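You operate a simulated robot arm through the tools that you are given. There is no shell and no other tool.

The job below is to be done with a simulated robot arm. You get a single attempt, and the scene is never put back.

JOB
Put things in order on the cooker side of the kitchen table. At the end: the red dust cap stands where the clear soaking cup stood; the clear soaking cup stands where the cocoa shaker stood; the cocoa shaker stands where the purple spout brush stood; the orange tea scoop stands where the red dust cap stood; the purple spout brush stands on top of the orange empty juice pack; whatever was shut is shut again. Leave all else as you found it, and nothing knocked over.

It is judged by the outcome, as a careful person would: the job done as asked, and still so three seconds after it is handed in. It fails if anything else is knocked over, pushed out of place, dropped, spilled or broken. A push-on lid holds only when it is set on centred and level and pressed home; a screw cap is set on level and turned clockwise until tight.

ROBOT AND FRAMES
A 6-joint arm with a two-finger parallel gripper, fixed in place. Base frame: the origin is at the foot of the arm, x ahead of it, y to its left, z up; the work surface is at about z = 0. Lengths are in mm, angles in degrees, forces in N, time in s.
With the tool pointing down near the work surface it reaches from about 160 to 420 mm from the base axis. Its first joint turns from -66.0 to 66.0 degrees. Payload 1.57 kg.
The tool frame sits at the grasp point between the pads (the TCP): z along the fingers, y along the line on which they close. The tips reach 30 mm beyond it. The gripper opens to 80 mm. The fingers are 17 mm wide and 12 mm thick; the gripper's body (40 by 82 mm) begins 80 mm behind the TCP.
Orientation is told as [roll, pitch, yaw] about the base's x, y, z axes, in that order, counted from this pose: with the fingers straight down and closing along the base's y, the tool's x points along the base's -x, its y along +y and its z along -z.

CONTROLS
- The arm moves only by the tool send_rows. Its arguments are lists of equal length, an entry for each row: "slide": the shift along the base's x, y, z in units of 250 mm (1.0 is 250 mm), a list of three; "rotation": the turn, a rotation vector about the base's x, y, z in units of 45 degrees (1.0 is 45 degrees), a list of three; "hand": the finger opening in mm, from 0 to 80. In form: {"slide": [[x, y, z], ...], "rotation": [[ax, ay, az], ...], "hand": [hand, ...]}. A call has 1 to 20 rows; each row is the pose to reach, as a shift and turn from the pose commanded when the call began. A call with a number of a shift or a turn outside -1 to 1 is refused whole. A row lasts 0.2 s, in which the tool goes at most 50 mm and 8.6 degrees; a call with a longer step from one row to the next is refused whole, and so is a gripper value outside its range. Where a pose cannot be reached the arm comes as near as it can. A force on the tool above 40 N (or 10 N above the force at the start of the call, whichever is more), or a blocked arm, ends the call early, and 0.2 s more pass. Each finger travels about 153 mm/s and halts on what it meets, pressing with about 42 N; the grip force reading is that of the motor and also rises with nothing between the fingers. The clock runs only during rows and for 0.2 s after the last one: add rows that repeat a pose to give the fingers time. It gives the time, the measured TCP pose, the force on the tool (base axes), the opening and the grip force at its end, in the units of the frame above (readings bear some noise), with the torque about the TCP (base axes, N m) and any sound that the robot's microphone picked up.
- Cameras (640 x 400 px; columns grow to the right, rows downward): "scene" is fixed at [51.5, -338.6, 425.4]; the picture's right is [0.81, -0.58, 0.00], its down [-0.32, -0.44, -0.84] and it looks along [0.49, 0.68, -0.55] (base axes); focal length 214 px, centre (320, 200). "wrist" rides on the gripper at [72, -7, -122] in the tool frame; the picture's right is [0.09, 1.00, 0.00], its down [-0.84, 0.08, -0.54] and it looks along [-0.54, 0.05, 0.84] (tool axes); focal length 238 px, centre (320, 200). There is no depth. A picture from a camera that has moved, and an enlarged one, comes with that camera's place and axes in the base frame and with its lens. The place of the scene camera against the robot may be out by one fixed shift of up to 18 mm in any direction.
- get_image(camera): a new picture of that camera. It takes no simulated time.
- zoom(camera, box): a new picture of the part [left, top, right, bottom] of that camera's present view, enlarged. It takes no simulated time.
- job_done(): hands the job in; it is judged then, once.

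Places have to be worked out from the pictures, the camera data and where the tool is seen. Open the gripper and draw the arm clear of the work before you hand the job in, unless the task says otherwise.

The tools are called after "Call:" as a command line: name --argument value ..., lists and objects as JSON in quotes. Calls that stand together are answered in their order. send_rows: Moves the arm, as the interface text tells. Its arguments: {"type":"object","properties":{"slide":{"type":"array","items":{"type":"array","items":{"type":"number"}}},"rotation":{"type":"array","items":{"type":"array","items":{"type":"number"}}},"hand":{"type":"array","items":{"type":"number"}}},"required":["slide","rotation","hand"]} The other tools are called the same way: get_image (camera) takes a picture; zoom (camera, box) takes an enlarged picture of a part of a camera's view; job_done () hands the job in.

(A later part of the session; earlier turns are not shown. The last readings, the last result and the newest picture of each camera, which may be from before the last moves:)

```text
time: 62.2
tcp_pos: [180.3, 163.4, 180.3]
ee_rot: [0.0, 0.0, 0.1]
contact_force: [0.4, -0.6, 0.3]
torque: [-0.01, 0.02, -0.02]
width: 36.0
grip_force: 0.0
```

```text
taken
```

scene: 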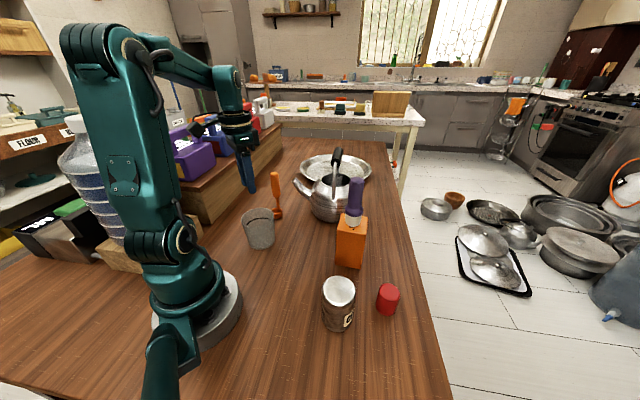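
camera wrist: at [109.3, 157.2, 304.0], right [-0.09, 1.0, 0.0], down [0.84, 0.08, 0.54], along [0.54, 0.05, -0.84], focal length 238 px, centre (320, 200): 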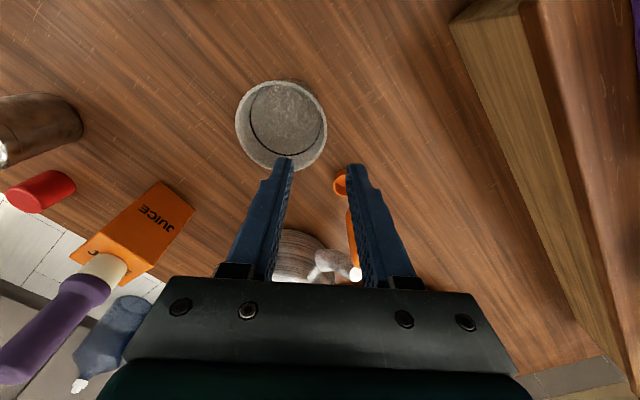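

All is standing. I swing across toward the red cap, keeping close to the robot to stay away from the brush on the pack.

Call:
send_rows --slide '[[0.01, -0.05, 0.01], [0.02, -0.14, 0.02], [0.035, -0.26, 0.036], [0.05, -0.4, 0.036], [0.065, -0.54, 0.036], [0.08, -0.68, 0.036], [0.09, -0.8, 0.036], [0.096, -0.87, 0.036], [0.098, -0.894, 0.036], [0.098, -0.894, 0.036]]' --rotation '[[0, 0, 0], [0, 0, 0], [0, 0, 0], [0, 0, 0], [0, 0, 0], [0, 0, 0], [0, 0, 0], [0, 0, 0], [0, 0, 0], [0, 0, 0]]' --hand '[36, 40, 50, 60, 66, 66, 66, 66, 66, 66]'

Call:
send_rows --slide '[[0, -0.06, 0], [0.0, -0.18, 0], [0.02, -0.3, 0], [0.06, -0.42, -0.02], [0.14, -0.5, -0.05], [0.22, -0.54, -0.08], [0.29, -0.555, -0.1], [0.32, -0.56, -0.12], [0.32, -0.56, -0.12]]' --rotation '[[0, 0, 0], [0, 0, 0], [0, 0, 0], [0, 0, 0], [0, 0, 0], [0, 0, 0], [0, 0, 0], [0, 0, 0], [0, 0, 0]]' --hand '[66, 66, 66, 66, 66, 66, 66, 66, 66]'

Call:
get_image --camera "wrist"

Call:
zoom --camera "wrist" --box '[230, 80, 410, 240]'

Call:
get_image --camera "scene"

```text
time: 64.4
tcp_pos: [205.8, -60.4, 188.9]
ee_rot: [0.0, 0.0, 0.0]
contact_force: [-0.1, 0.4, -0.4]
torque: [0.0, -0.04, -0.03]
width: 66.0
grip_force: 0.2
```

```text
time: 66.4
tcp_pos: [285.2, -200.6, 160.2]
ee_rot: [0.0, 0.0, 0.1]
contact_force: [-0.1, -0.5, 0.2]
torque: [0.01, 0.0, 0.02]
width: 66.1
grip_force: 0.0
```

```text
taken
camera wrist: at [214.5, -206.3, 283.1], right [-0.09, 1.0, 0.0], down [0.84, 0.08, 0.54], along [0.54, 0.05, -0.84], focal length 238 px, centre (320, 200)
```

wrist: 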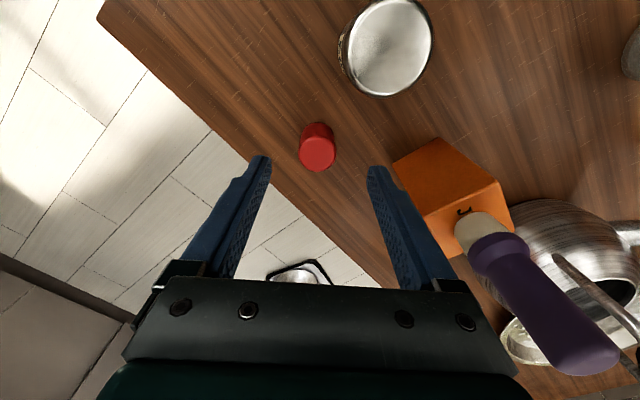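

```text
2.50 times, centred on (320, 160) of wrist
camera zoom: at [214.5, -206.3, 283.1], right [-0.09, 1.0, 0.0], down [0.84, 0.08, 0.54], along [0.54, 0.05, -0.84], focal length 596 px, centre (320, 300)
```

zoom: 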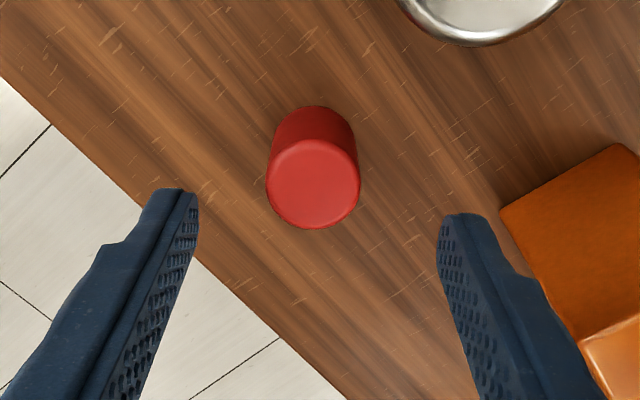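

```text
taken
```

scene: 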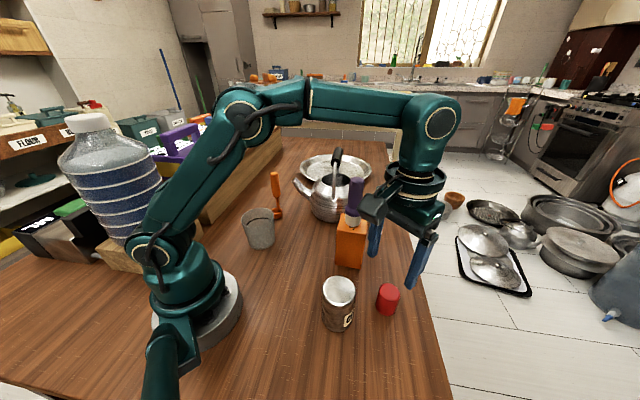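

The cap is at (308,-200.5), Ø≈40, height ≈50; tool at (286,-200,160.6). I move over it and descend to TCP z≈36 with open fingers.

Call:
send_rows --slide '[[0.03, 0, 0], [0.07, -0.002, 0], [0.089, -0.002, -0.02], [0.089, -0.002, -0.1], [0.089, -0.002, -0.2], [0.089, -0.002, -0.3], [0.089, -0.002, -0.4], [0.089, -0.002, -0.46], [0.089, -0.002, -0.498], [0.089, -0.002, -0.498]]' --rotation '[[0, 0, 0], [0, 0, 0], [0, 0, 0], [0, 0, 0], [0, 0, 0], [0, 0, 0], [0, 0, 0], [0, 0, 0], [0, 0, 0], [0, 0, 0]]' --hand '[66, 66, 66, 66, 66, 66, 66, 66, 66, 66]'

Call:
get_image --camera "wrist"

Call:
zoom --camera "scene" --box '[310, 200, 450, 350]'

```text
time: 68.6
tcp_pos: [307.8, -201.7, 34.2]
ee_rot: [-0.1, 0.0, 0.2]
contact_force: [0.2, 0.2, -0.5]
torque: [-0.02, -0.02, -0.02]
width: 66.0
grip_force: 0.1
```

```text
taken
camera wrist: at [236.7, -207.2, 157.7], right [-0.09, 1.0, 0.0], down [0.84, 0.08, 0.54], along [0.54, 0.05, -0.84], focal length 238 px, centre (320, 200)
```

wrist: 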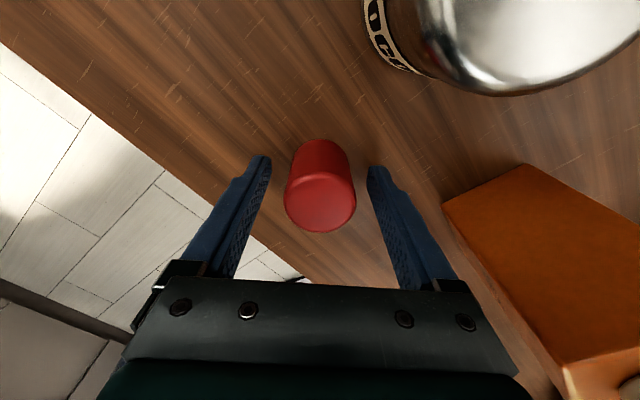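

```text
2.67 times, centred on (380, 275) of scene
camera zoom: at [51.5, -338.6, 425.4], right [0.81, -0.58, 0.0], down [-0.32, -0.44, -0.84], along [0.49, 0.68, -0.55], focal length 572 px, centre (160, 0)
```

zoom: 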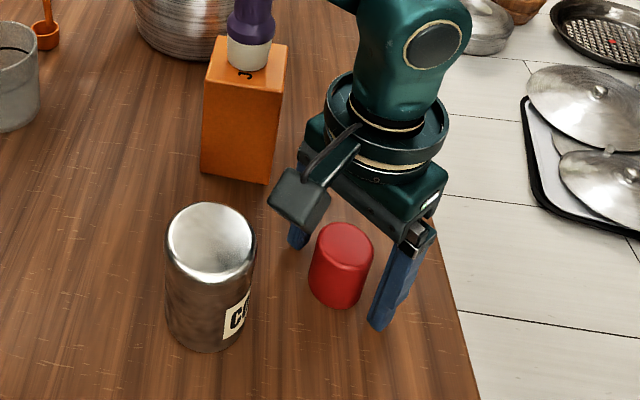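

The cap is centred between the fingers and TCP x matches. I close on it.

Call:
send_rows --slide '[[0, 0, 0], [0, 0, 0], [0, 0, 0], [0, 0, 0], [0, 0, 0]]' --rotation '[[0, 0, 0], [0, 0, 0], [0, 0, 0], [0, 0, 0], [0, 0, 0]]' --hand '[54, 46, 40, 34, 34]'

Call:
get_image --camera "wrist"

```text
time: 69.8
tcp_pos: [308.3, -201.4, 34.7]
ee_rot: [0.1, 0.0, 0.1]
contact_force: [0.8, 0.3, 0.6]
torque: [0.0, 0.01, -0.01]
width: 38.4
grip_force: 41.7
```

```text
taken
camera wrist: at [236.7, -207.3, 158.0], right [-0.09, 1.0, 0.0], down [0.84, 0.08, 0.54], along [0.54, 0.05, -0.84], focal length 238 px, centre (320, 200)
```

wrist: 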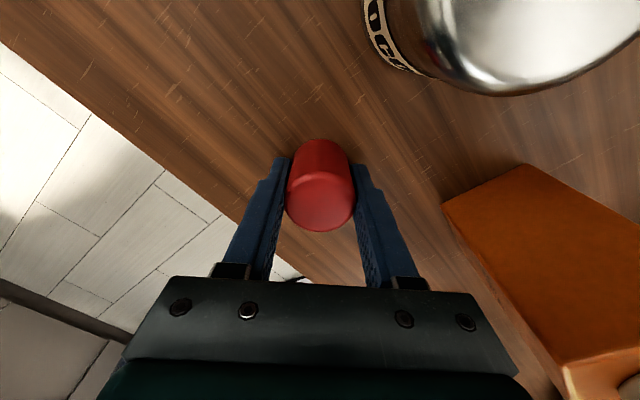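

Gripped at 38.4 mm. I lift the cap and carry it to the cup's old spot at (197,-286.5), well clear of the cocoa.

Call:
send_rows --slide '[[0, 0, 0.02], [0, 0, 0.08], [0, 0, 0.17], [0, 0, 0.24], [-0.02, -0.016, 0.26], [-0.08, -0.062, 0.26], [-0.16, -0.124, 0.26], [-0.24, -0.186, 0.26], [-0.32, -0.248, 0.26], [-0.39, -0.302, 0.26], [-0.43, -0.333, 0.26], [-0.445, -0.344, 0.26], [-0.445, -0.344, 0.26]]' --rotation '[[0, 0, 0], [0, 0, 0], [0, 0, 0], [0, 0, 0], [0, 0, 0], [0, 0, 0], [0, 0, 0], [0, 0, 0], [0, 0, 0], [0, 0, 0], [0, 0, 0], [0, 0, 0], [0, 0, 0]]' --hand '[34, 34, 34, 34, 34, 34, 34, 34, 34, 34, 34, 34, 34]'

Call:
get_image --camera "wrist"

Call:
get_image --camera "scene"

```text
time: 72.6
tcp_pos: [195.8, -288.2, 98.7]
ee_rot: [0.0, -0.1, 0.1]
contact_force: [0.7, -0.6, -1.7]
torque: [0.03, 0.06, -0.06]
width: 38.3
grip_force: 42.1
```

```text
taken
camera wrist: at [124.2, -293.0, 222.2], right [-0.09, 1.0, 0.0], down [0.84, 0.08, 0.54], along [0.54, 0.05, -0.84], focal length 238 px, centre (320, 200)
```

wrist: 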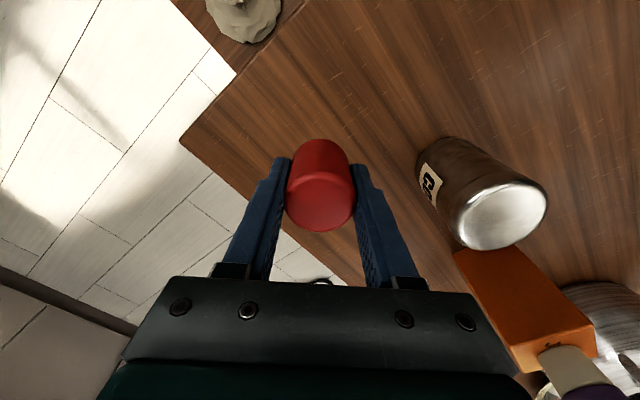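

```text
taken
```

scene: 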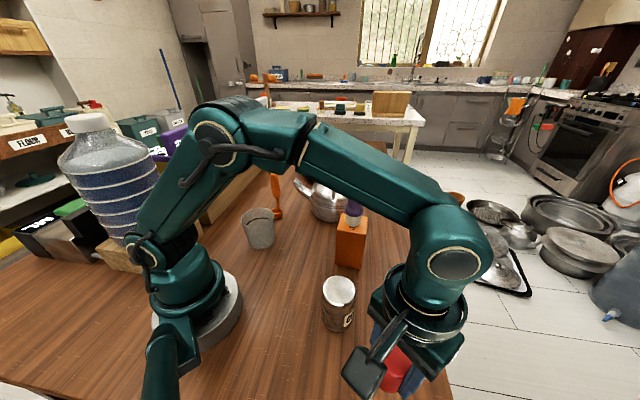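

Above the cup's old place (196,-287). I lower to about 3 mm above the table.

Call:
send_rows --slide '[[0.004, 0.002, -0.03], [0.004, 0.002, -0.08], [0.004, 0.002, -0.14], [0.004, 0.002, -0.19], [0.004, 0.002, -0.225], [0.004, 0.002, -0.244], [0.004, 0.002, -0.244]]' --rotation '[[0, 0, 0], [0, 0, 0], [0, 0, 0], [0, 0, 0], [0, 0, 0], [0, 0, 0], [0, 0, 0]]' --hand '[34, 34, 34, 34, 34, 34, 34]'

Call:
get_image --camera "wrist"

```text
time: 74.2
tcp_pos: [195.9, -286.0, 38.0]
ee_rot: [-0.1, 0.0, 0.2]
contact_force: [-0.2, -0.6, -0.8]
torque: [-0.02, -0.02, -0.01]
width: 38.5
grip_force: 42.0
```

```text
taken
camera wrist: at [124.3, -291.8, 161.1], right [-0.09, 1.0, 0.0], down [0.84, 0.08, 0.54], along [0.54, 0.05, -0.84], focal length 238 px, centre (320, 200)
```

wrist: 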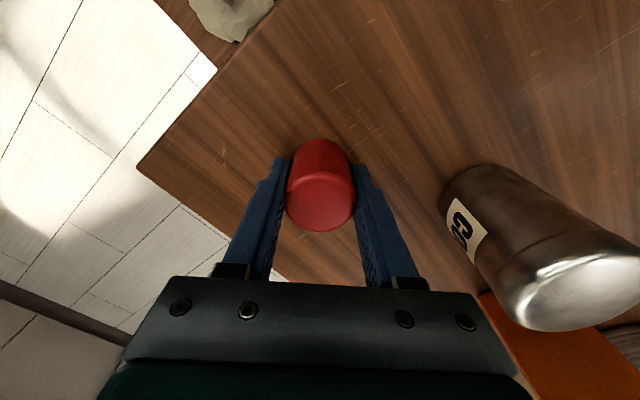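

Still free at z≈38. I creep down 2 mm.

Call:
send_rows --slide '[[0.002, 0, -0.003], [0.002, 0, -0.006], [0.002, 0, -0.008], [0.002, 0, -0.008]]' --rotation '[[0, 0, 0], [0, 0, 0], [0, 0, 0], [0, 0, 0]]' --hand '[34, 34, 34, 34]'

```text
time: 75.2
tcp_pos: [197.9, -286.8, 36.7]
ee_rot: [0.0, 0.0, 0.1]
contact_force: [-0.2, -0.2, -0.7]
torque: [-0.02, -0.04, -0.02]
width: 38.4
grip_force: 42.4
```

No contact yet; 1 mm further.

Call:
send_rows --slide '[[0, 0, -0.002], [0, 0, -0.004], [0, 0, -0.004]]' --rotation '[[0, 0, 0], [0, 0, 0], [0, 0, 0]]' --hand '[34, 34, 34]'

```text
time: 76.0
tcp_pos: [198.2, -287.4, 35.6]
ee_rot: [0.0, 0.1, 0.1]
contact_force: [0.3, -0.4, -0.2]
torque: [0.03, -0.03, -0.02]
width: 38.2
grip_force: 41.9
```

Force is nearing zero (−0.2 N); another 0.7 mm.

Call:
send_rows --slide '[[0, 0, -0.0015], [0, 0, -0.003], [0, 0, -0.003]]' --rotation '[[0, 0, 0], [0, 0, 0], [0, 0, 0]]' --hand '[34, 34, 34]'

```text
time: 76.8
tcp_pos: [197.5, -287.8, 35.6]
ee_rot: [0.0, -0.1, 0.1]
contact_force: [-0.2, 0.4, -0.2]
torque: [-0.01, 0.01, -0.03]
width: 38.5
grip_force: 42.0
```

Still ~0 N. One more small step.

Call:
send_rows --slide '[[0, 0, -0.0015], [0, 0, -0.003], [0, 0, -0.003]]' --rotation '[[0, 0, 0], [0, 0, 0], [0, 0, 0]]' --hand '[34, 34, 34]'

```text
time: 77.6
tcp_pos: [198.6, -286.8, 35.1]
ee_rot: [-0.1, 0.0, 0.2]
contact_force: [-0.6, -0.9, 3.1]
torque: [0.01, 0.02, 0.02]
width: 38.2
grip_force: 42.0
```

Touchdown with 3 N. I release gently.

Call:
send_rows --slide '[[0, 0, 0], [0, 0, 0], [0, 0, 0], [0, 0, 0], [0, 0, 0]]' --rotation '[[0, 0, 0], [0, 0, 0], [0, 0, 0], [0, 0, 0], [0, 0, 0]]' --hand '[39, 43, 50, 60, 66]'

Call:
send_rows --slide '[[0, 0, 0.03], [0, 0, 0.12], [0, 0, 0.24], [0, 0, 0.36], [0, 0, 0.48], [0, 0, 0.54], [0, 0, 0.54]]' --rotation '[[0, 0, 0], [0, 0, 0], [0, 0, 0], [0, 0, 0], [0, 0, 0], [0, 0, 0], [0, 0, 0]]' --hand '[66, 66, 66, 66, 66, 66, 66]'

Call:
get_image --camera "wrist"

Call:
get_image --camera "scene"

```text
time: 78.8
tcp_pos: [198.8, -286.4, 35.8]
ee_rot: [0.0, 0.0, 0.1]
contact_force: [-0.1, 0.2, -1.1]
torque: [0.01, 0.0, -0.02]
width: 65.8
grip_force: 0.0
```

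```text
time: 80.4
tcp_pos: [196.4, -284.7, 170.2]
ee_rot: [-0.1, 0.0, 0.2]
contact_force: [0.2, -0.8, -0.1]
torque: [-0.01, -0.01, -0.01]
width: 66.0
grip_force: 0.1
```

```text
taken
camera wrist: at [125.8, -290.5, 293.4], right [-0.09, 1.0, 0.0], down [0.84, 0.08, 0.54], along [0.54, 0.05, -0.84], focal length 238 px, centre (320, 200)
```

wrist: 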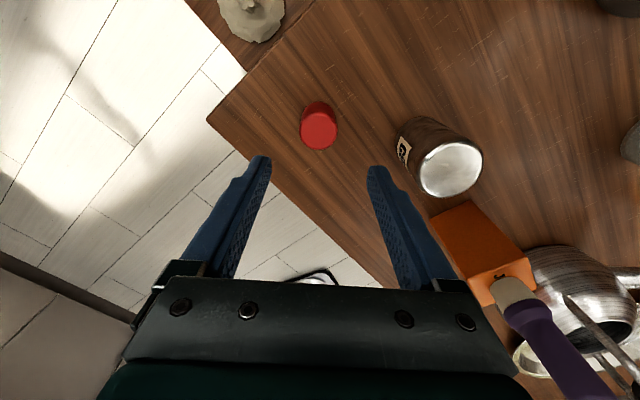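

```text
taken
```

scene: 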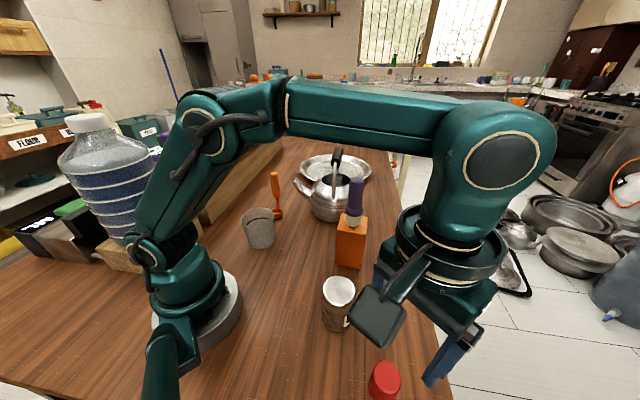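

The cap stands at (197,-287) on the cup's old spot. Now I swing back, raised, toward the tea scoop.

Call:
send_rows --slide '[[0.0, 0.05, 0.0], [0.004, 0.15, 0.02], [0.01, 0.28, 0.06], [0.016, 0.42, 0.1], [0.022, 0.56, 0.12], [0.028, 0.7, 0.12], [0.032, 0.82, 0.12], [0.032, 0.92, 0.12], [0.032, 0.96, 0.12], [0.032, 0.96, 0.12]]' --rotation '[[0, 0, 0], [0, 0, 0], [0, 0, 0], [0, 0, 0], [0, 0, 0], [0, 0, 0], [0, 0, 0], [0, 0, 0], [0, 0, 0], [0, 0, 0]]' --hand '[66, 66, 66, 66, 66, 66, 66, 66, 66, 66]'

Call:
send_rows --slide '[[0.0, 0.05, 0.0], [0.0, 0.15, 0.0], [0.02, 0.28, 0.02], [0.04, 0.42, 0.03], [0.06, 0.56, 0.03], [0.08, 0.68, 0.03], [0.09, 0.76, 0.03], [0.095, 0.8, 0.03], [0.095, 0.8, 0.03]]' --rotation '[[0, 0, 0], [0, 0, 0], [0, 0, 0], [0, 0, 0], [0, 0, 0], [0, 0, 0], [0, 0, 0], [0, 0, 0], [0, 0, 0]]' --hand '[66, 66, 66, 66, 66, 66, 66, 66, 66]'

Call:
get_image --camera "wrist"

Call:
zoom --camera "wrist" --box '[240, 60, 440, 260]'

Call:
get_image --camera "scene"

```text
time: 82.6
tcp_pos: [204.2, -45.9, 201.2]
ee_rot: [0.0, 0.0, 0.0]
contact_force: [-0.5, 1.0, -0.3]
torque: [-0.03, 0.03, 0.03]
width: 66.1
grip_force: 0.0
```

```text
time: 84.6
tcp_pos: [230.1, 152.9, 208.6]
ee_rot: [0.0, -0.1, -0.1]
contact_force: [-0.4, 1.0, 0.3]
torque: [0.0, -0.01, 0.0]
width: 65.9
grip_force: 0.1
```

```text
taken
camera wrist: at [159.6, 146.8, 332.1], right [-0.09, 1.0, 0.0], down [0.84, 0.08, 0.54], along [0.54, 0.05, -0.84], focal length 238 px, centre (320, 200)
```

wrist: 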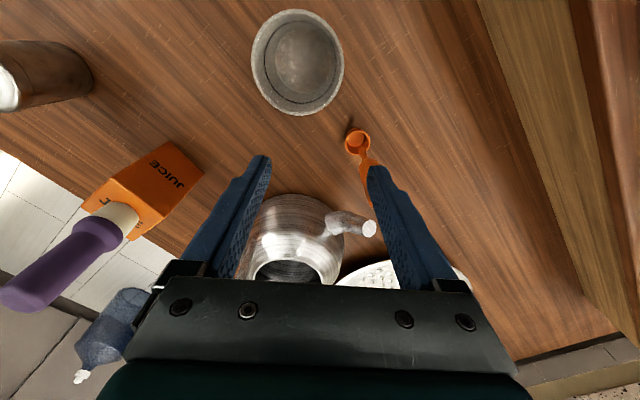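

```text
2.00 times, centred on (340, 160) of wrist
camera zoom: at [159.6, 146.8, 332.1], right [-0.09, 1.0, 0.0], down [0.84, 0.08, 0.54], along [0.54, 0.05, -0.84], focal length 477 px, centre (280, 280)
```

zoom: 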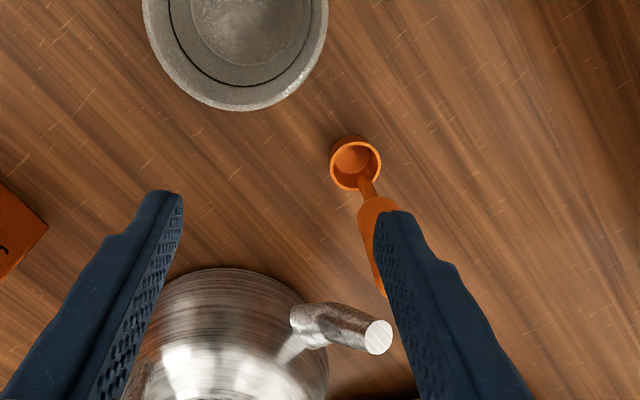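

```text
taken
```

scene: 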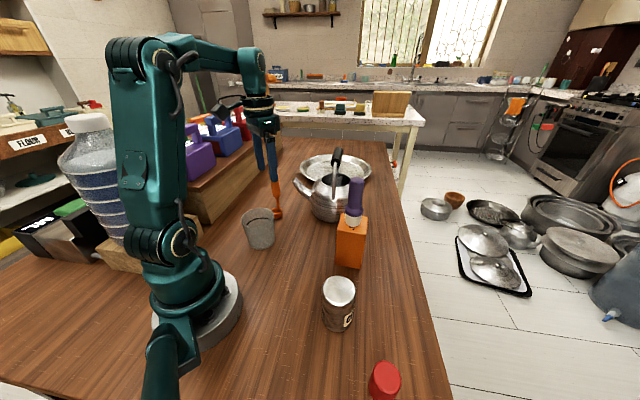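

Spout tip is about (343,225,102), clear of the scoop. I move above the scoop handle (≈(271,214)), tips still above its top (≈147), to refine its position.

Call:
send_rows --slide '[[0.03, 0.045, 0.0], [0.08, 0.122, -0.02], [0.125, 0.19, -0.04], [0.148, 0.226, -0.05], [0.148, 0.226, -0.05]]' --rotation '[[0, 0, 0], [0, 0, 0], [0, 0, 0], [0, 0, 0], [0, 0, 0]]' --hand '[66, 66, 66, 66, 66]'

Call:
get_image --camera "wrist"

Call:
zoom --camera "wrist" --box '[240, 60, 420, 240]'

Call:
zoom --camera "scene" --box '[220, 120, 320, 260]'

```text
time: 85.8
tcp_pos: [264.5, 208.5, 198.6]
ee_rot: [0.0, 0.0, 0.0]
contact_force: [-1.7, 0.0, 0.8]
torque: [0.01, -0.01, -0.02]
width: 66.1
grip_force: 0.0
```

```text
taken
camera wrist: at [193.8, 202.6, 320.6], right [-0.09, 1.0, 0.0], down [0.84, 0.08, 0.54], along [0.54, 0.05, -0.84], focal length 238 px, centre (320, 200)
```

wrist: 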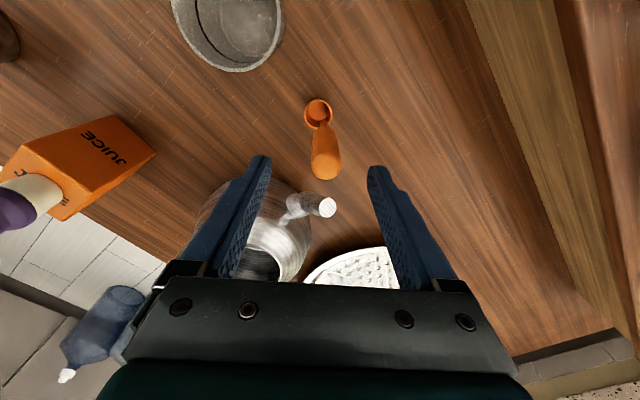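

```text
2.22 times, centred on (330, 150) of wrist
camera zoom: at [193.8, 202.6, 320.6], right [-0.09, 1.0, 0.0], down [0.84, 0.08, 0.54], along [0.54, 0.05, -0.84], focal length 530 px, centre (298, 311)
```

zoom: 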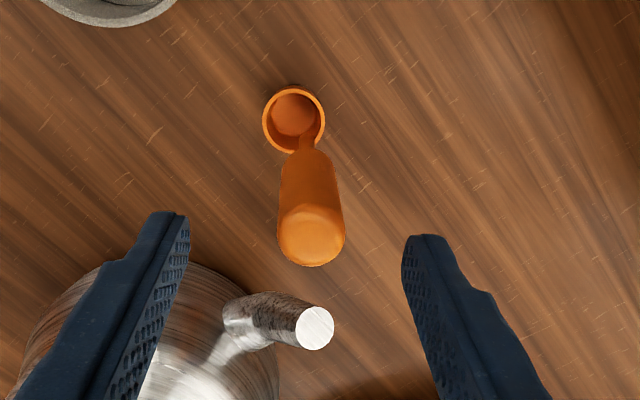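

```text
2.86 times, centred on (270, 190) of scene
camera zoom: at [51.5, -338.6, 425.4], right [0.81, -0.58, 0.0], down [-0.32, -0.44, -0.84], along [0.49, 0.68, -0.55], focal length 613 px, centre (463, 229)
```

zoom: 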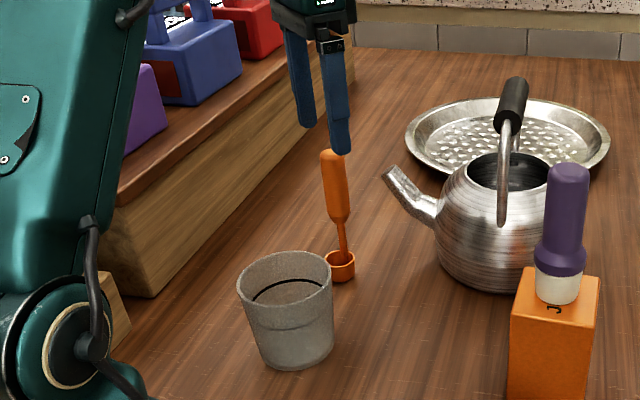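

Handle axis refines to (272.5,215), Ø≈24; bowl centre ≈(262,207). I align and lower to TCP z≈116 with fingers open around the handle.

Call:
send_rows --slide '[[0.016, 0.012, 0], [0.029, 0.024, 0], [0.029, 0.024, -0.06], [0.029, 0.024, -0.14], [0.029, 0.024, -0.22], [0.029, 0.024, -0.29], [0.029, 0.024, -0.328], [0.029, 0.024, -0.328]]' --rotation '[[0, 0, 0], [0, 0, 0], [0, 0, 0], [0, 0, 0], [0, 0, 0], [0, 0, 0], [0, 0, 0], [0, 0, 0]]' --hand '[66, 66, 66, 66, 66, 66, 66, 66]'

Call:
get_image --camera "wrist"

Call:
zoom --camera "wrist" --box '[240, 80, 420, 260]'

Call:
zoom --camera "scene" --box '[220, 120, 320, 260]'

```text
time: 87.6
tcp_pos: [273.4, 215.2, 113.4]
ee_rot: [0.0, 0.0, 0.1]
contact_force: [0.2, 0.0, -0.2]
torque: [-0.03, -0.02, -0.01]
width: 66.2
grip_force: 0.1
```

```text
taken
camera wrist: at [202.3, 208.9, 236.9], right [-0.09, 1.0, 0.0], down [0.84, 0.08, 0.54], along [0.54, 0.05, -0.84], focal length 238 px, centre (320, 200)
```

wrist: 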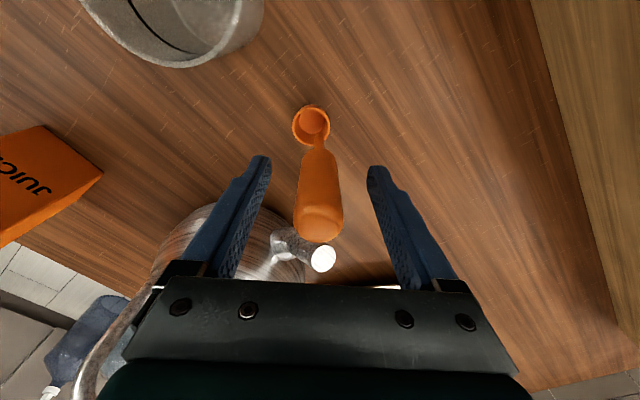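

```text
2.22 times, centred on (330, 170) of wrist
camera zoom: at [202.3, 208.9, 236.9], right [-0.09, 1.0, 0.0], down [0.84, 0.08, 0.54], along [0.54, 0.05, -0.84], focal length 530 px, centre (298, 267)
```

zoom: 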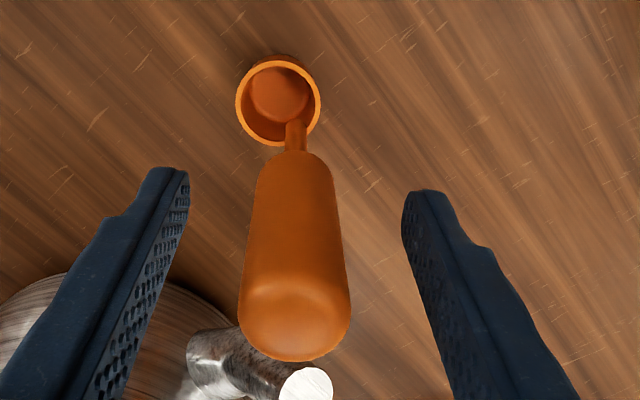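

```text
2.86 times, centred on (270, 190) of scene
camera zoom: at [51.5, -338.6, 425.4], right [0.81, -0.58, 0.0], down [-0.32, -0.44, -0.84], along [0.49, 0.68, -0.55], focal length 613 px, centre (463, 229)
```

zoom: 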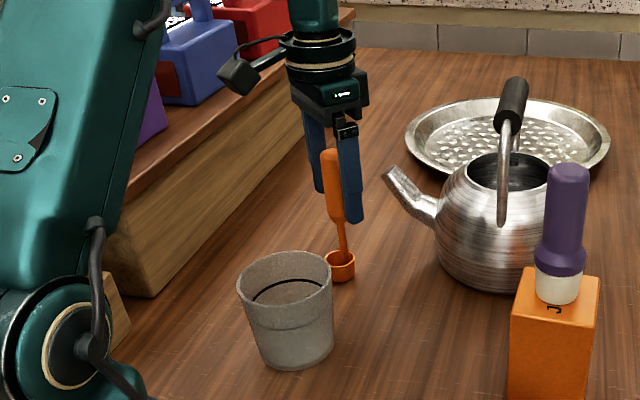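

The handle is between the fingers; I trim by (−2,−1,+2) mm and close.

Call:
send_rows --slide '[[-0.008, -0.004, 0.008], [-0.008, -0.004, 0.008], [-0.008, -0.004, 0.008], [-0.008, -0.004, 0.008], [-0.008, -0.004, 0.008], [-0.008, -0.004, 0.008]]' --rotation '[[0, 0, 0], [0, 0, 0], [0, 0, 0], [0, 0, 0], [0, 0, 0], [0, 0, 0]]' --hand '[50, 36, 29, 25, 20, 18]'

Call:
get_image --camera "wrist"

Call:
zoom --camera "scene" --box '[220, 120, 320, 260]'

```text
time: 89.0
tcp_pos: [271.3, 214.7, 117.2]
ee_rot: [0.0, 0.0, 0.1]
contact_force: [0.0, 0.9, -0.2]
torque: [0.0, -0.01, -0.03]
width: 22.7
grip_force: 35.1
```

```text
taken
camera wrist: at [200.2, 208.6, 239.0], right [-0.09, 1.0, 0.0], down [0.84, 0.08, 0.54], along [0.54, 0.05, -0.84], focal length 238 px, centre (320, 200)
```

wrist: 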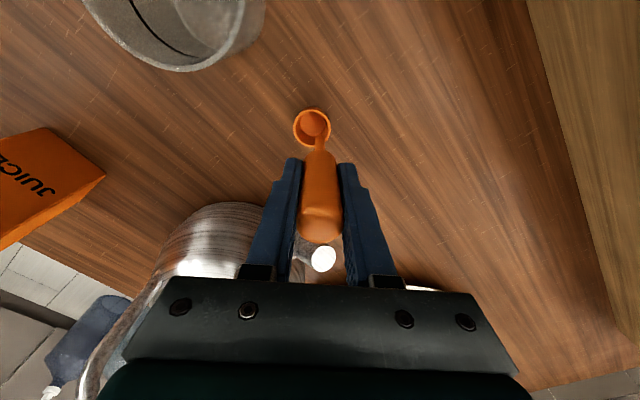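

```text
2.86 times, centred on (270, 190) of scene
camera zoom: at [51.5, -338.6, 425.4], right [0.81, -0.58, 0.0], down [-0.32, -0.44, -0.84], along [0.49, 0.68, -0.55], focal length 613 px, centre (463, 229)
```

zoom: 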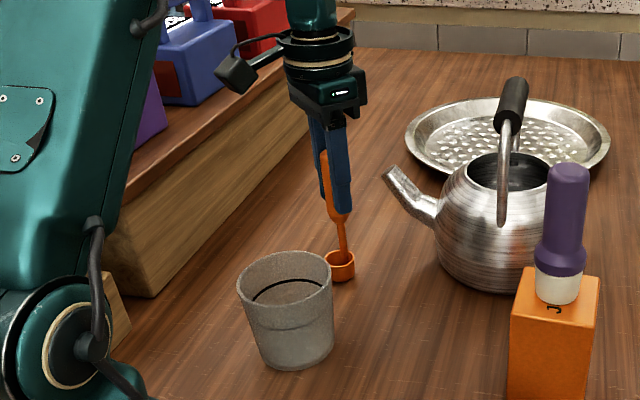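

Gripped at 22.7 mm, TCP ≈(271.8,215,117). I lift straight up and check that the scoop stays upright.

Call:
send_rows --slide '[[0, 0, 0.02], [0, 0, 0.06], [0, 0, 0.13], [0, 0, 0.21], [0, 0, 0.29], [0, 0, 0.35], [0, 0, 0.376], [0, 0, 0.376]]' --rotation '[[0, 0, 0], [0, 0, 0], [0, 0, 0], [0, 0, 0], [0, 0, 0], [0, 0, 0], [0, 0, 0], [0, 0, 0]]' --hand '[18, 18, 18, 18, 18, 18, 18, 18]'

Call:
get_image --camera "wrist"

Call:
zoom --camera "scene" --box '[220, 100, 320, 260]'

Call:
zoom --camera "wrist" --box '[260, 80, 380, 260]'

```text
time: 90.8
tcp_pos: [272.3, 213.2, 209.8]
ee_rot: [0.0, 0.0, 0.1]
contact_force: [0.2, -0.3, 0.1]
torque: [0.0, 0.02, 0.0]
width: 22.7
grip_force: 35.6
```

```text
taken
camera wrist: at [200.2, 207.9, 332.3], right [-0.09, 1.0, 0.0], down [0.84, 0.08, 0.54], along [0.54, 0.05, -0.84], focal length 238 px, centre (320, 200)
```

wrist: 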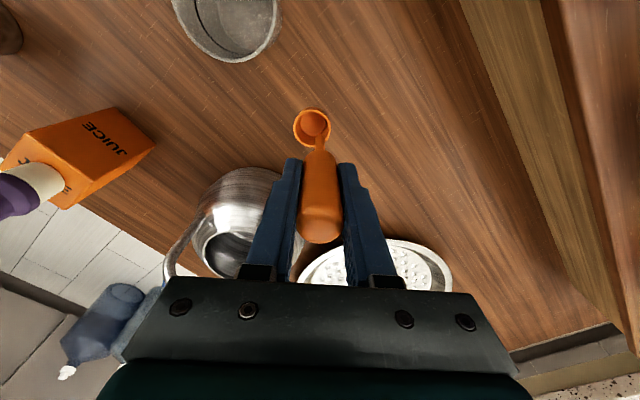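

```text
2.50 times, centred on (270, 180) of scene
camera zoom: at [51.5, -338.6, 425.4], right [0.81, -0.58, 0.0], down [-0.32, -0.44, -0.84], along [0.49, 0.68, -0.55], focal length 536 px, centre (445, 250)
```

zoom: 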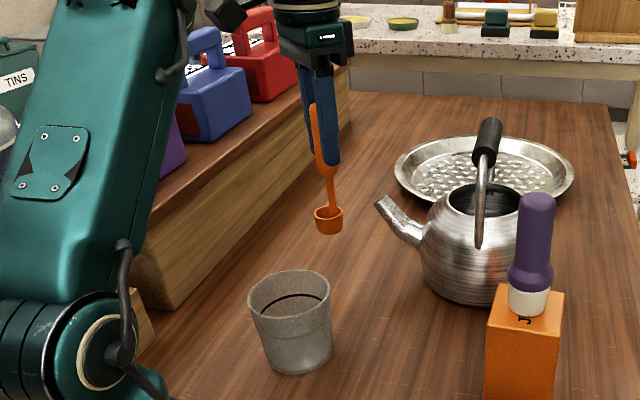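

```text
2.22 times, centred on (320, 170) of wrist
camera zoom: at [200.2, 207.9, 332.3], right [-0.09, 1.0, 0.0], down [0.84, 0.08, 0.54], along [0.54, 0.05, -0.84], focal length 530 px, centre (320, 267)
```

zoom: 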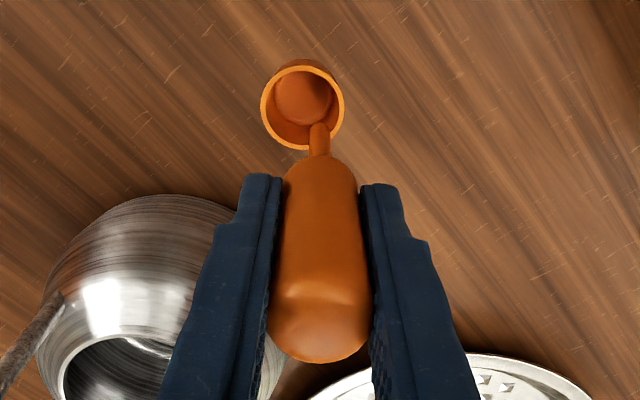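

The scoop hangs upright; its bowl centre is offset about (−10,−8.5) mm from the TCP, so the target TCP is (318.8,−192.3). First leg: carry it at height past the cup, well inside of the kettle and brush.

Call:
send_rows --slide '[[-0.01, -0.03, 0], [-0.025, -0.09, 0], [-0.045, -0.17, 0.005], [-0.065, -0.26, 0.01], [-0.08, -0.36, 0.01], [-0.09, -0.46, 0.01], [-0.1, -0.56, 0.01], [-0.1, -0.66, 0.01], [-0.1, -0.76, 0.01], [-0.1, -0.85, 0.01], [-0.1, -0.92, 0.01], [-0.1, -0.965, 0.01], [-0.1, -0.976, 0.01], [-0.1, -0.976, 0.01]]' --rotation '[[0, 0, 0], [0, 0, 0], [0, 0, 0], [0, 0, 0], [0, 0, 0], [0, 0, 0], [0, 0, 0], [0, 0, 0], [0, 0, 0], [0, 0, 0], [0, 0, 0], [0, 0, 0], [0, 0, 0], [0, 0, 0]]' --hand '[18, 18, 18, 18, 18, 18, 18, 18, 18, 18, 18, 18, 18, 18]'

Call:
get_image --camera "scene"

Call:
get_image --camera "wrist"

```text
time: 93.8
tcp_pos: [246.2, -29.6, 210.9]
ee_rot: [0.0, 0.1, 0.1]
contact_force: [0.2, 0.2, -0.6]
torque: [0.01, 0.01, -0.02]
width: 22.6
grip_force: 35.4
```

```text
taken
```

scene: 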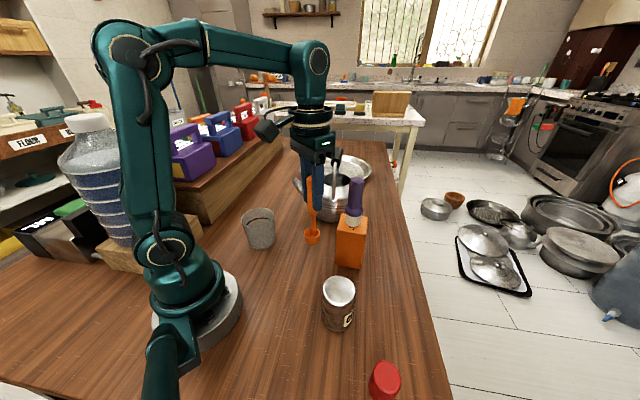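

```text
taken
camera wrist: at [175.3, -35.5, 334.1], right [-0.09, 1.0, 0.0], down [0.84, 0.08, 0.54], along [0.54, 0.05, -0.84], focal length 238 px, centre (320, 200)
```

wrist: 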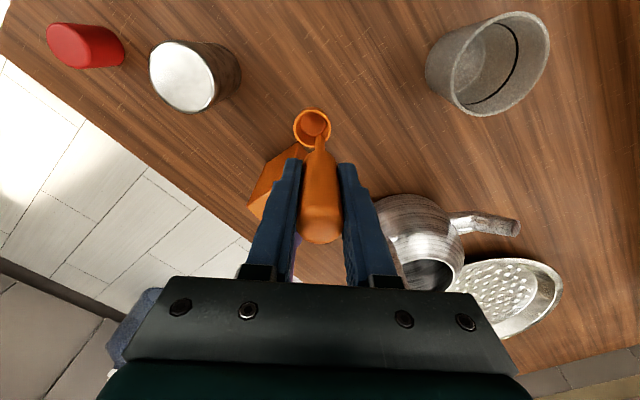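

Clear so far at (246.7,−29,211.5). Second leg: between the cocoa and the juice pack at height, then outward and down to above the cap's old spot.

Call:
send_rows --slide '[[0.005, -0.03, 0], [0.015, -0.09, 0], [0.03, -0.16, 0], [0.045, -0.235, 0], [0.075, -0.3, 0], [0.11, -0.36, 0], [0.145, -0.415, 0], [0.17, -0.455, 0], [0.2, -0.51, -0.03], [0.23, -0.56, -0.07], [0.258, -0.605, -0.12], [0.278, -0.638, -0.16], [0.288, -0.653, -0.186], [0.288, -0.653, -0.186]]' --rotation '[[0, 0, 0], [0, 0, 0], [0, 0, 0], [0, 0, 0], [0, 0, 0], [0, 0, 0], [0, 0, 0], [0, 0, 0], [0, 0, 0], [0, 0, 0], [0, 0, 0], [0, 0, 0], [0, 0, 0], [0, 0, 0]]' --hand '[18, 18, 18, 18, 18, 18, 18, 18, 18, 18, 18, 18, 18, 18]'

Call:
get_image --camera "scene"

Call:
get_image --camera "wrist"

```text
time: 96.8
tcp_pos: [320.1, -191.7, 166.0]
ee_rot: [-0.1, 0.1, 0.0]
contact_force: [-1.1, 0.6, -0.5]
torque: [-0.02, 0.02, 0.0]
width: 22.9
grip_force: 35.5
```

```text
taken
```

scene: 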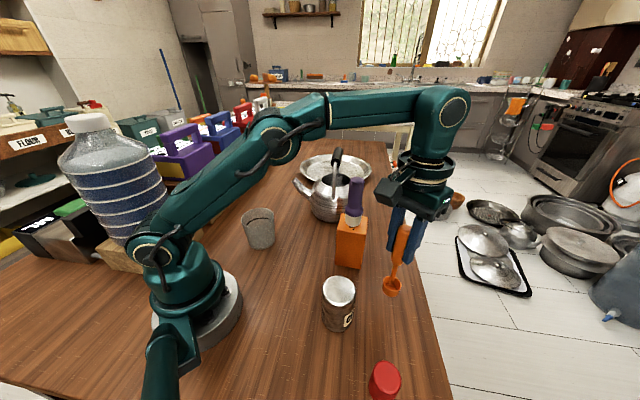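

```text
taken
camera wrist: at [248.2, -198.2, 288.3], right [-0.09, 1.0, 0.0], down [0.84, 0.08, 0.54], along [0.54, 0.05, -0.84], focal length 238 px, centre (320, 200)
```

wrist: 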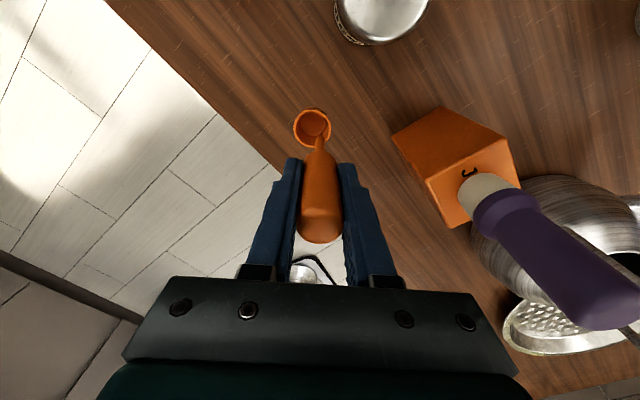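

At (320,−191.5,166) with everything clear. I trim (−1.2,−0.8) mm and lower to about 6 mm above the table.

Call:
send_rows --slide '[[-0.005, -0.003, -0.02], [-0.005, -0.003, -0.06], [-0.005, -0.003, -0.1], [-0.005, -0.003, -0.14], [-0.005, -0.003, -0.162], [-0.005, -0.003, -0.172], [-0.005, -0.003, -0.172]]' --rotation '[[0, 0, 0], [0, 0, 0], [0, 0, 0], [0, 0, 0], [0, 0, 0], [0, 0, 0], [0, 0, 0]]' --hand '[18, 18, 18, 18, 18, 18, 18]'

Call:
zoom --camera "wrist" --box '[240, 60, 420, 260]'

Call:
zoom --camera "scene" --box '[310, 200, 450, 340]'

```text
time: 98.4
tcp_pos: [316.1, -193.4, 122.9]
ee_rot: [0.0, -0.1, 0.1]
contact_force: [0.1, -0.2, -0.5]
torque: [0.0, -0.02, 0.01]
width: 22.7
grip_force: 35.1
```

```text
2.00 times, centred on (330, 160) of wrist
camera zoom: at [245.9, -199.5, 245.1], right [-0.09, 1.0, 0.0], down [0.84, 0.08, 0.54], along [0.54, 0.05, -0.84], focal length 477 px, centre (300, 280)
```

zoom: 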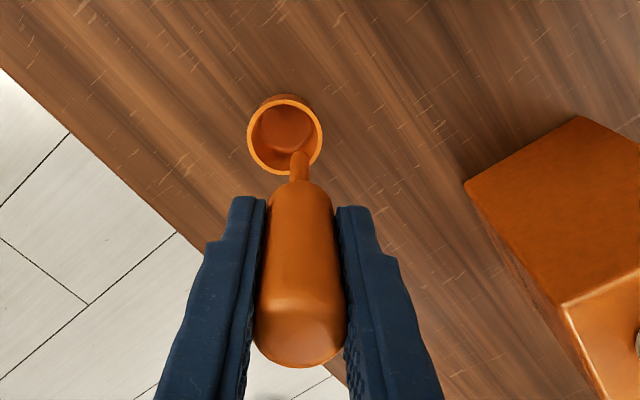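

```text
2.86 times, centred on (380, 270) of scene
camera zoom: at [51.5, -338.6, 425.4], right [0.81, -0.58, 0.0], down [-0.32, -0.44, -0.84], along [0.49, 0.68, -0.55], focal length 613 px, centre (149, 0)
```

zoom: 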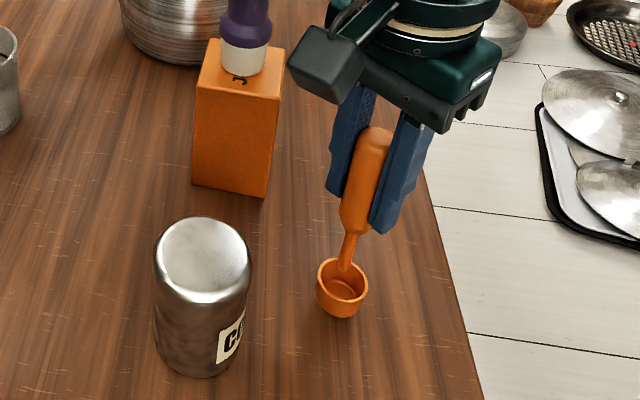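

Bowl position matches the cap's former base both in the wrist and scene views. I creep down 4.5 mm.

Call:
send_rows --slide '[[0.001, 0, -0.006], [0.002, 0, -0.012], [0.002, 0, -0.018], [0.002, 0, -0.018]]' --rotation '[[0, 0, 0], [0, 0, 0], [0, 0, 0], [0, 0, 0]]' --hand '[18, 18, 18, 18]'

```text
time: 99.4
tcp_pos: [316.6, -193.4, 117.2]
ee_rot: [0.0, 0.0, 0.2]
contact_force: [0.3, -1.1, -0.9]
torque: [0.03, 0.03, 0.04]
width: 22.8
grip_force: 35.5
```

No contact yet (−0.9 N). 0.8 mm more.

Call:
send_rows --slide '[[0, 0, -0.0016], [0, 0, -0.0032], [0, 0, -0.0032]]' --rotation '[[0, 0, 0], [0, 0, 0], [0, 0, 0]]' --hand '[18, 18, 18]'

```text
time: 100.2
tcp_pos: [318.4, -193.9, 116.2]
ee_rot: [0.1, 0.0, 0.0]
contact_force: [-1.2, -0.7, 0.5]
torque: [-0.01, -0.02, -0.01]
width: 22.7
grip_force: 35.1
```

Around zero force; another 0.6 mm.

Call:
send_rows --slide '[[0, 0, -0.0012], [0, 0, -0.0024], [0, 0, -0.0024]]' --rotation '[[0, 0, 0], [0, 0, 0], [0, 0, 0]]' --hand '[18, 18, 18]'

```text
time: 101.0
tcp_pos: [318.8, -194.2, 116.5]
ee_rot: [0.0, 0.0, 0.1]
contact_force: [-1.1, 0.8, 0.4]
torque: [0.0, 0.0, -0.01]
width: 22.7
grip_force: 35.3
```

Still no clear contact (0.4 N). Another 0.6 mm.

Call:
send_rows --slide '[[0, 0, -0.0012], [0, 0, -0.0024], [0, 0, -0.0024]]' --rotation '[[0, 0, 0], [0, 0, 0], [0, 0, 0]]' --hand '[18, 18, 18]'

Call:
zoom --camera "scene" --box '[350, 250, 430, 330]'

```text
time: 101.8
tcp_pos: [316.9, -192.9, 116.0]
ee_rot: [-0.1, -0.1, 0.1]
contact_force: [1.0, -0.5, 3.6]
torque: [-0.08, -0.07, 0.05]
width: 22.7
grip_force: 35.2
```

```text
5.00 times, centred on (390, 290) of scene
camera zoom: at [51.4, -338.6, 425.4], right [0.81, -0.58, 0.0], down [-0.32, -0.44, -0.84], along [0.49, 0.68, -0.55], focal length 1072 px, centre (-30, -250)
```

zoom: 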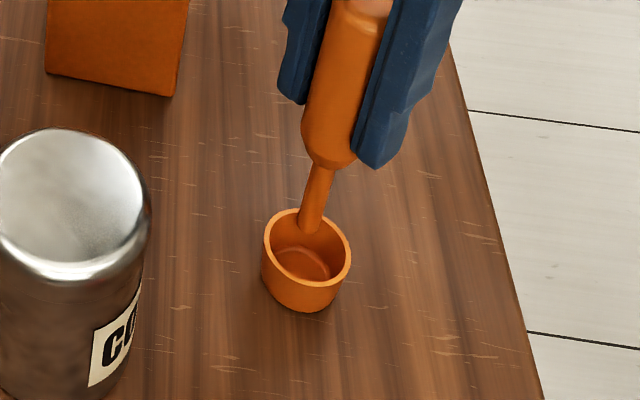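

Touchdown with 3.6 N. I release slowly in small opening steps.

Call:
send_rows --slide '[[0, 0, 0], [0, 0, 0], [0, 0, 0], [0, 0, 0], [0, 0, 0], [0, 0, 0], [0, 0, 0]]' --rotation '[[0, 0, 0], [0, 0, 0], [0, 0, 0], [0, 0, 0], [0, 0, 0], [0, 0, 0], [0, 0, 0]]' --hand '[22, 24, 26, 30, 38, 50, 60]'

Call:
zoom --camera "wrist" --box '[240, 60, 420, 260]'

Call:
zoom --camera "scene" --box '[310, 200, 450, 340]'

```text
time: 103.4
tcp_pos: [317.2, -192.3, 116.6]
ee_rot: [0.0, 0.0, 0.1]
contact_force: [-0.2, 0.4, -0.2]
torque: [0.01, 0.0, 0.01]
width: 59.9
grip_force: 0.0
```

```text
2.00 times, centred on (330, 160) of wrist
camera zoom: at [246.4, -198.8, 238.5], right [-0.09, 1.0, 0.0], down [0.84, 0.08, 0.54], along [0.54, 0.05, -0.84], focal length 477 px, centre (300, 280)
```

zoom: 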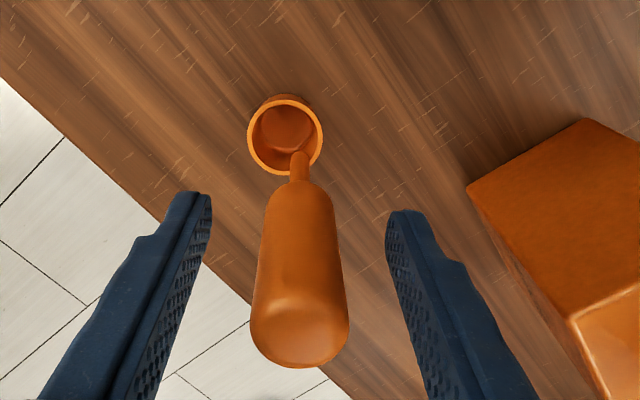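

```text
2.86 times, centred on (380, 270) of scene
camera zoom: at [51.5, -338.6, 425.4], right [0.81, -0.58, 0.0], down [-0.32, -0.44, -0.84], along [0.49, 0.68, -0.55], focal length 613 px, centre (149, 0)
```

zoom: 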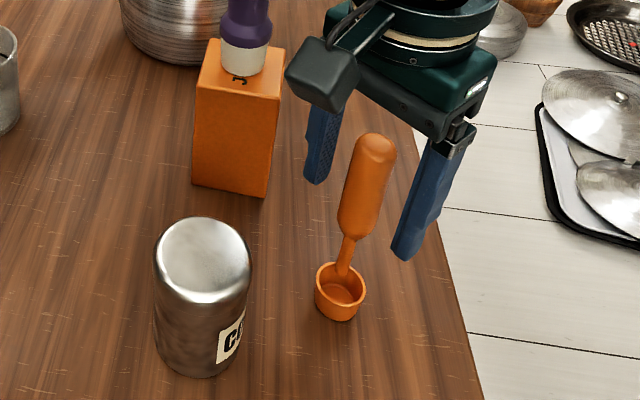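

The scoop stands on its own. I open wider, rise 45 mm while still straddling the handle, then back off in −x and up, clear of the cocoa and brush.

Call:
send_rows --slide '[[0, 0, 0], [0, 0, 0.02], [0, 0, 0.08], [0, 0, 0.15], [0, 0, 0.19], [-0.03, 0, 0.19], [-0.09, 0, 0.19], [-0.18, 0, 0.2], [-0.28, 0.0, 0.24], [-0.36, 0.0, 0.3], [-0.42, 0.02, 0.36], [-0.44, 0.06, 0.4], [-0.44, 0.06, 0.4]]' --rotation '[[0, 0, 0], [0, 0, 0], [0, 0, 0], [0, 0, 0], [0, 0, 0], [0, 0, 0], [0, 0, 0], [0, 0, 0], [0, 0, 0], [0, 0, 0], [0, 0, 0], [0, 0, 0], [0, 0, 0]]' --hand '[72, 78, 78, 78, 78, 78, 78, 78, 78, 78, 78, 78, 78]'

Call:
get_image --camera "scene"

Call:
get_image --camera "wrist"

```text
time: 106.2
tcp_pos: [207.3, -176.7, 216.0]
ee_rot: [0.1, 0.0, 0.0]
contact_force: [0.7, -0.1, 0.2]
torque: [0.0, -0.01, -0.01]
width: 77.7
grip_force: 0.2
```

```text
taken
```

scene: 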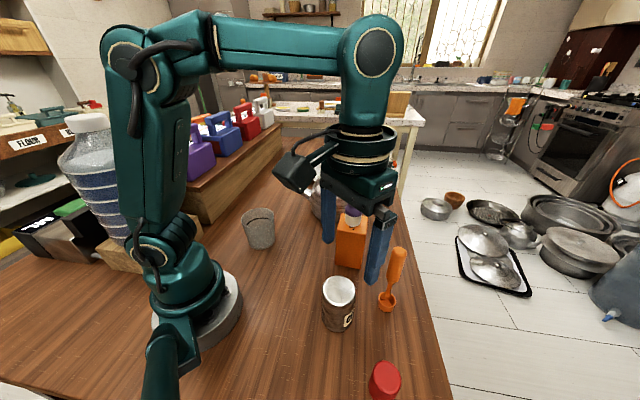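

```text
taken
camera wrist: at [135.5, -183.7, 339.4], right [-0.09, 1.0, 0.0], down [0.84, 0.08, 0.54], along [0.54, 0.05, -0.84], focal length 238 px, centre (320, 200)
```

wrist: 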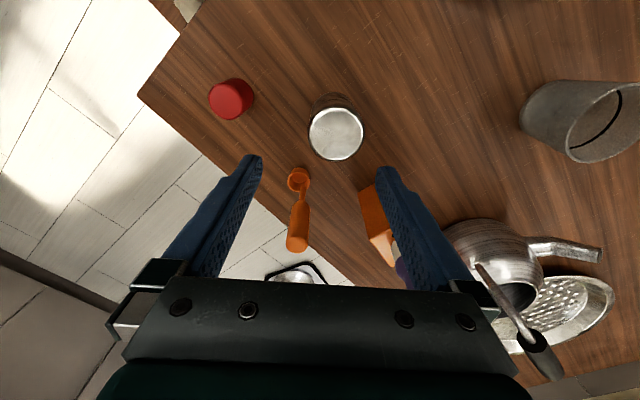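

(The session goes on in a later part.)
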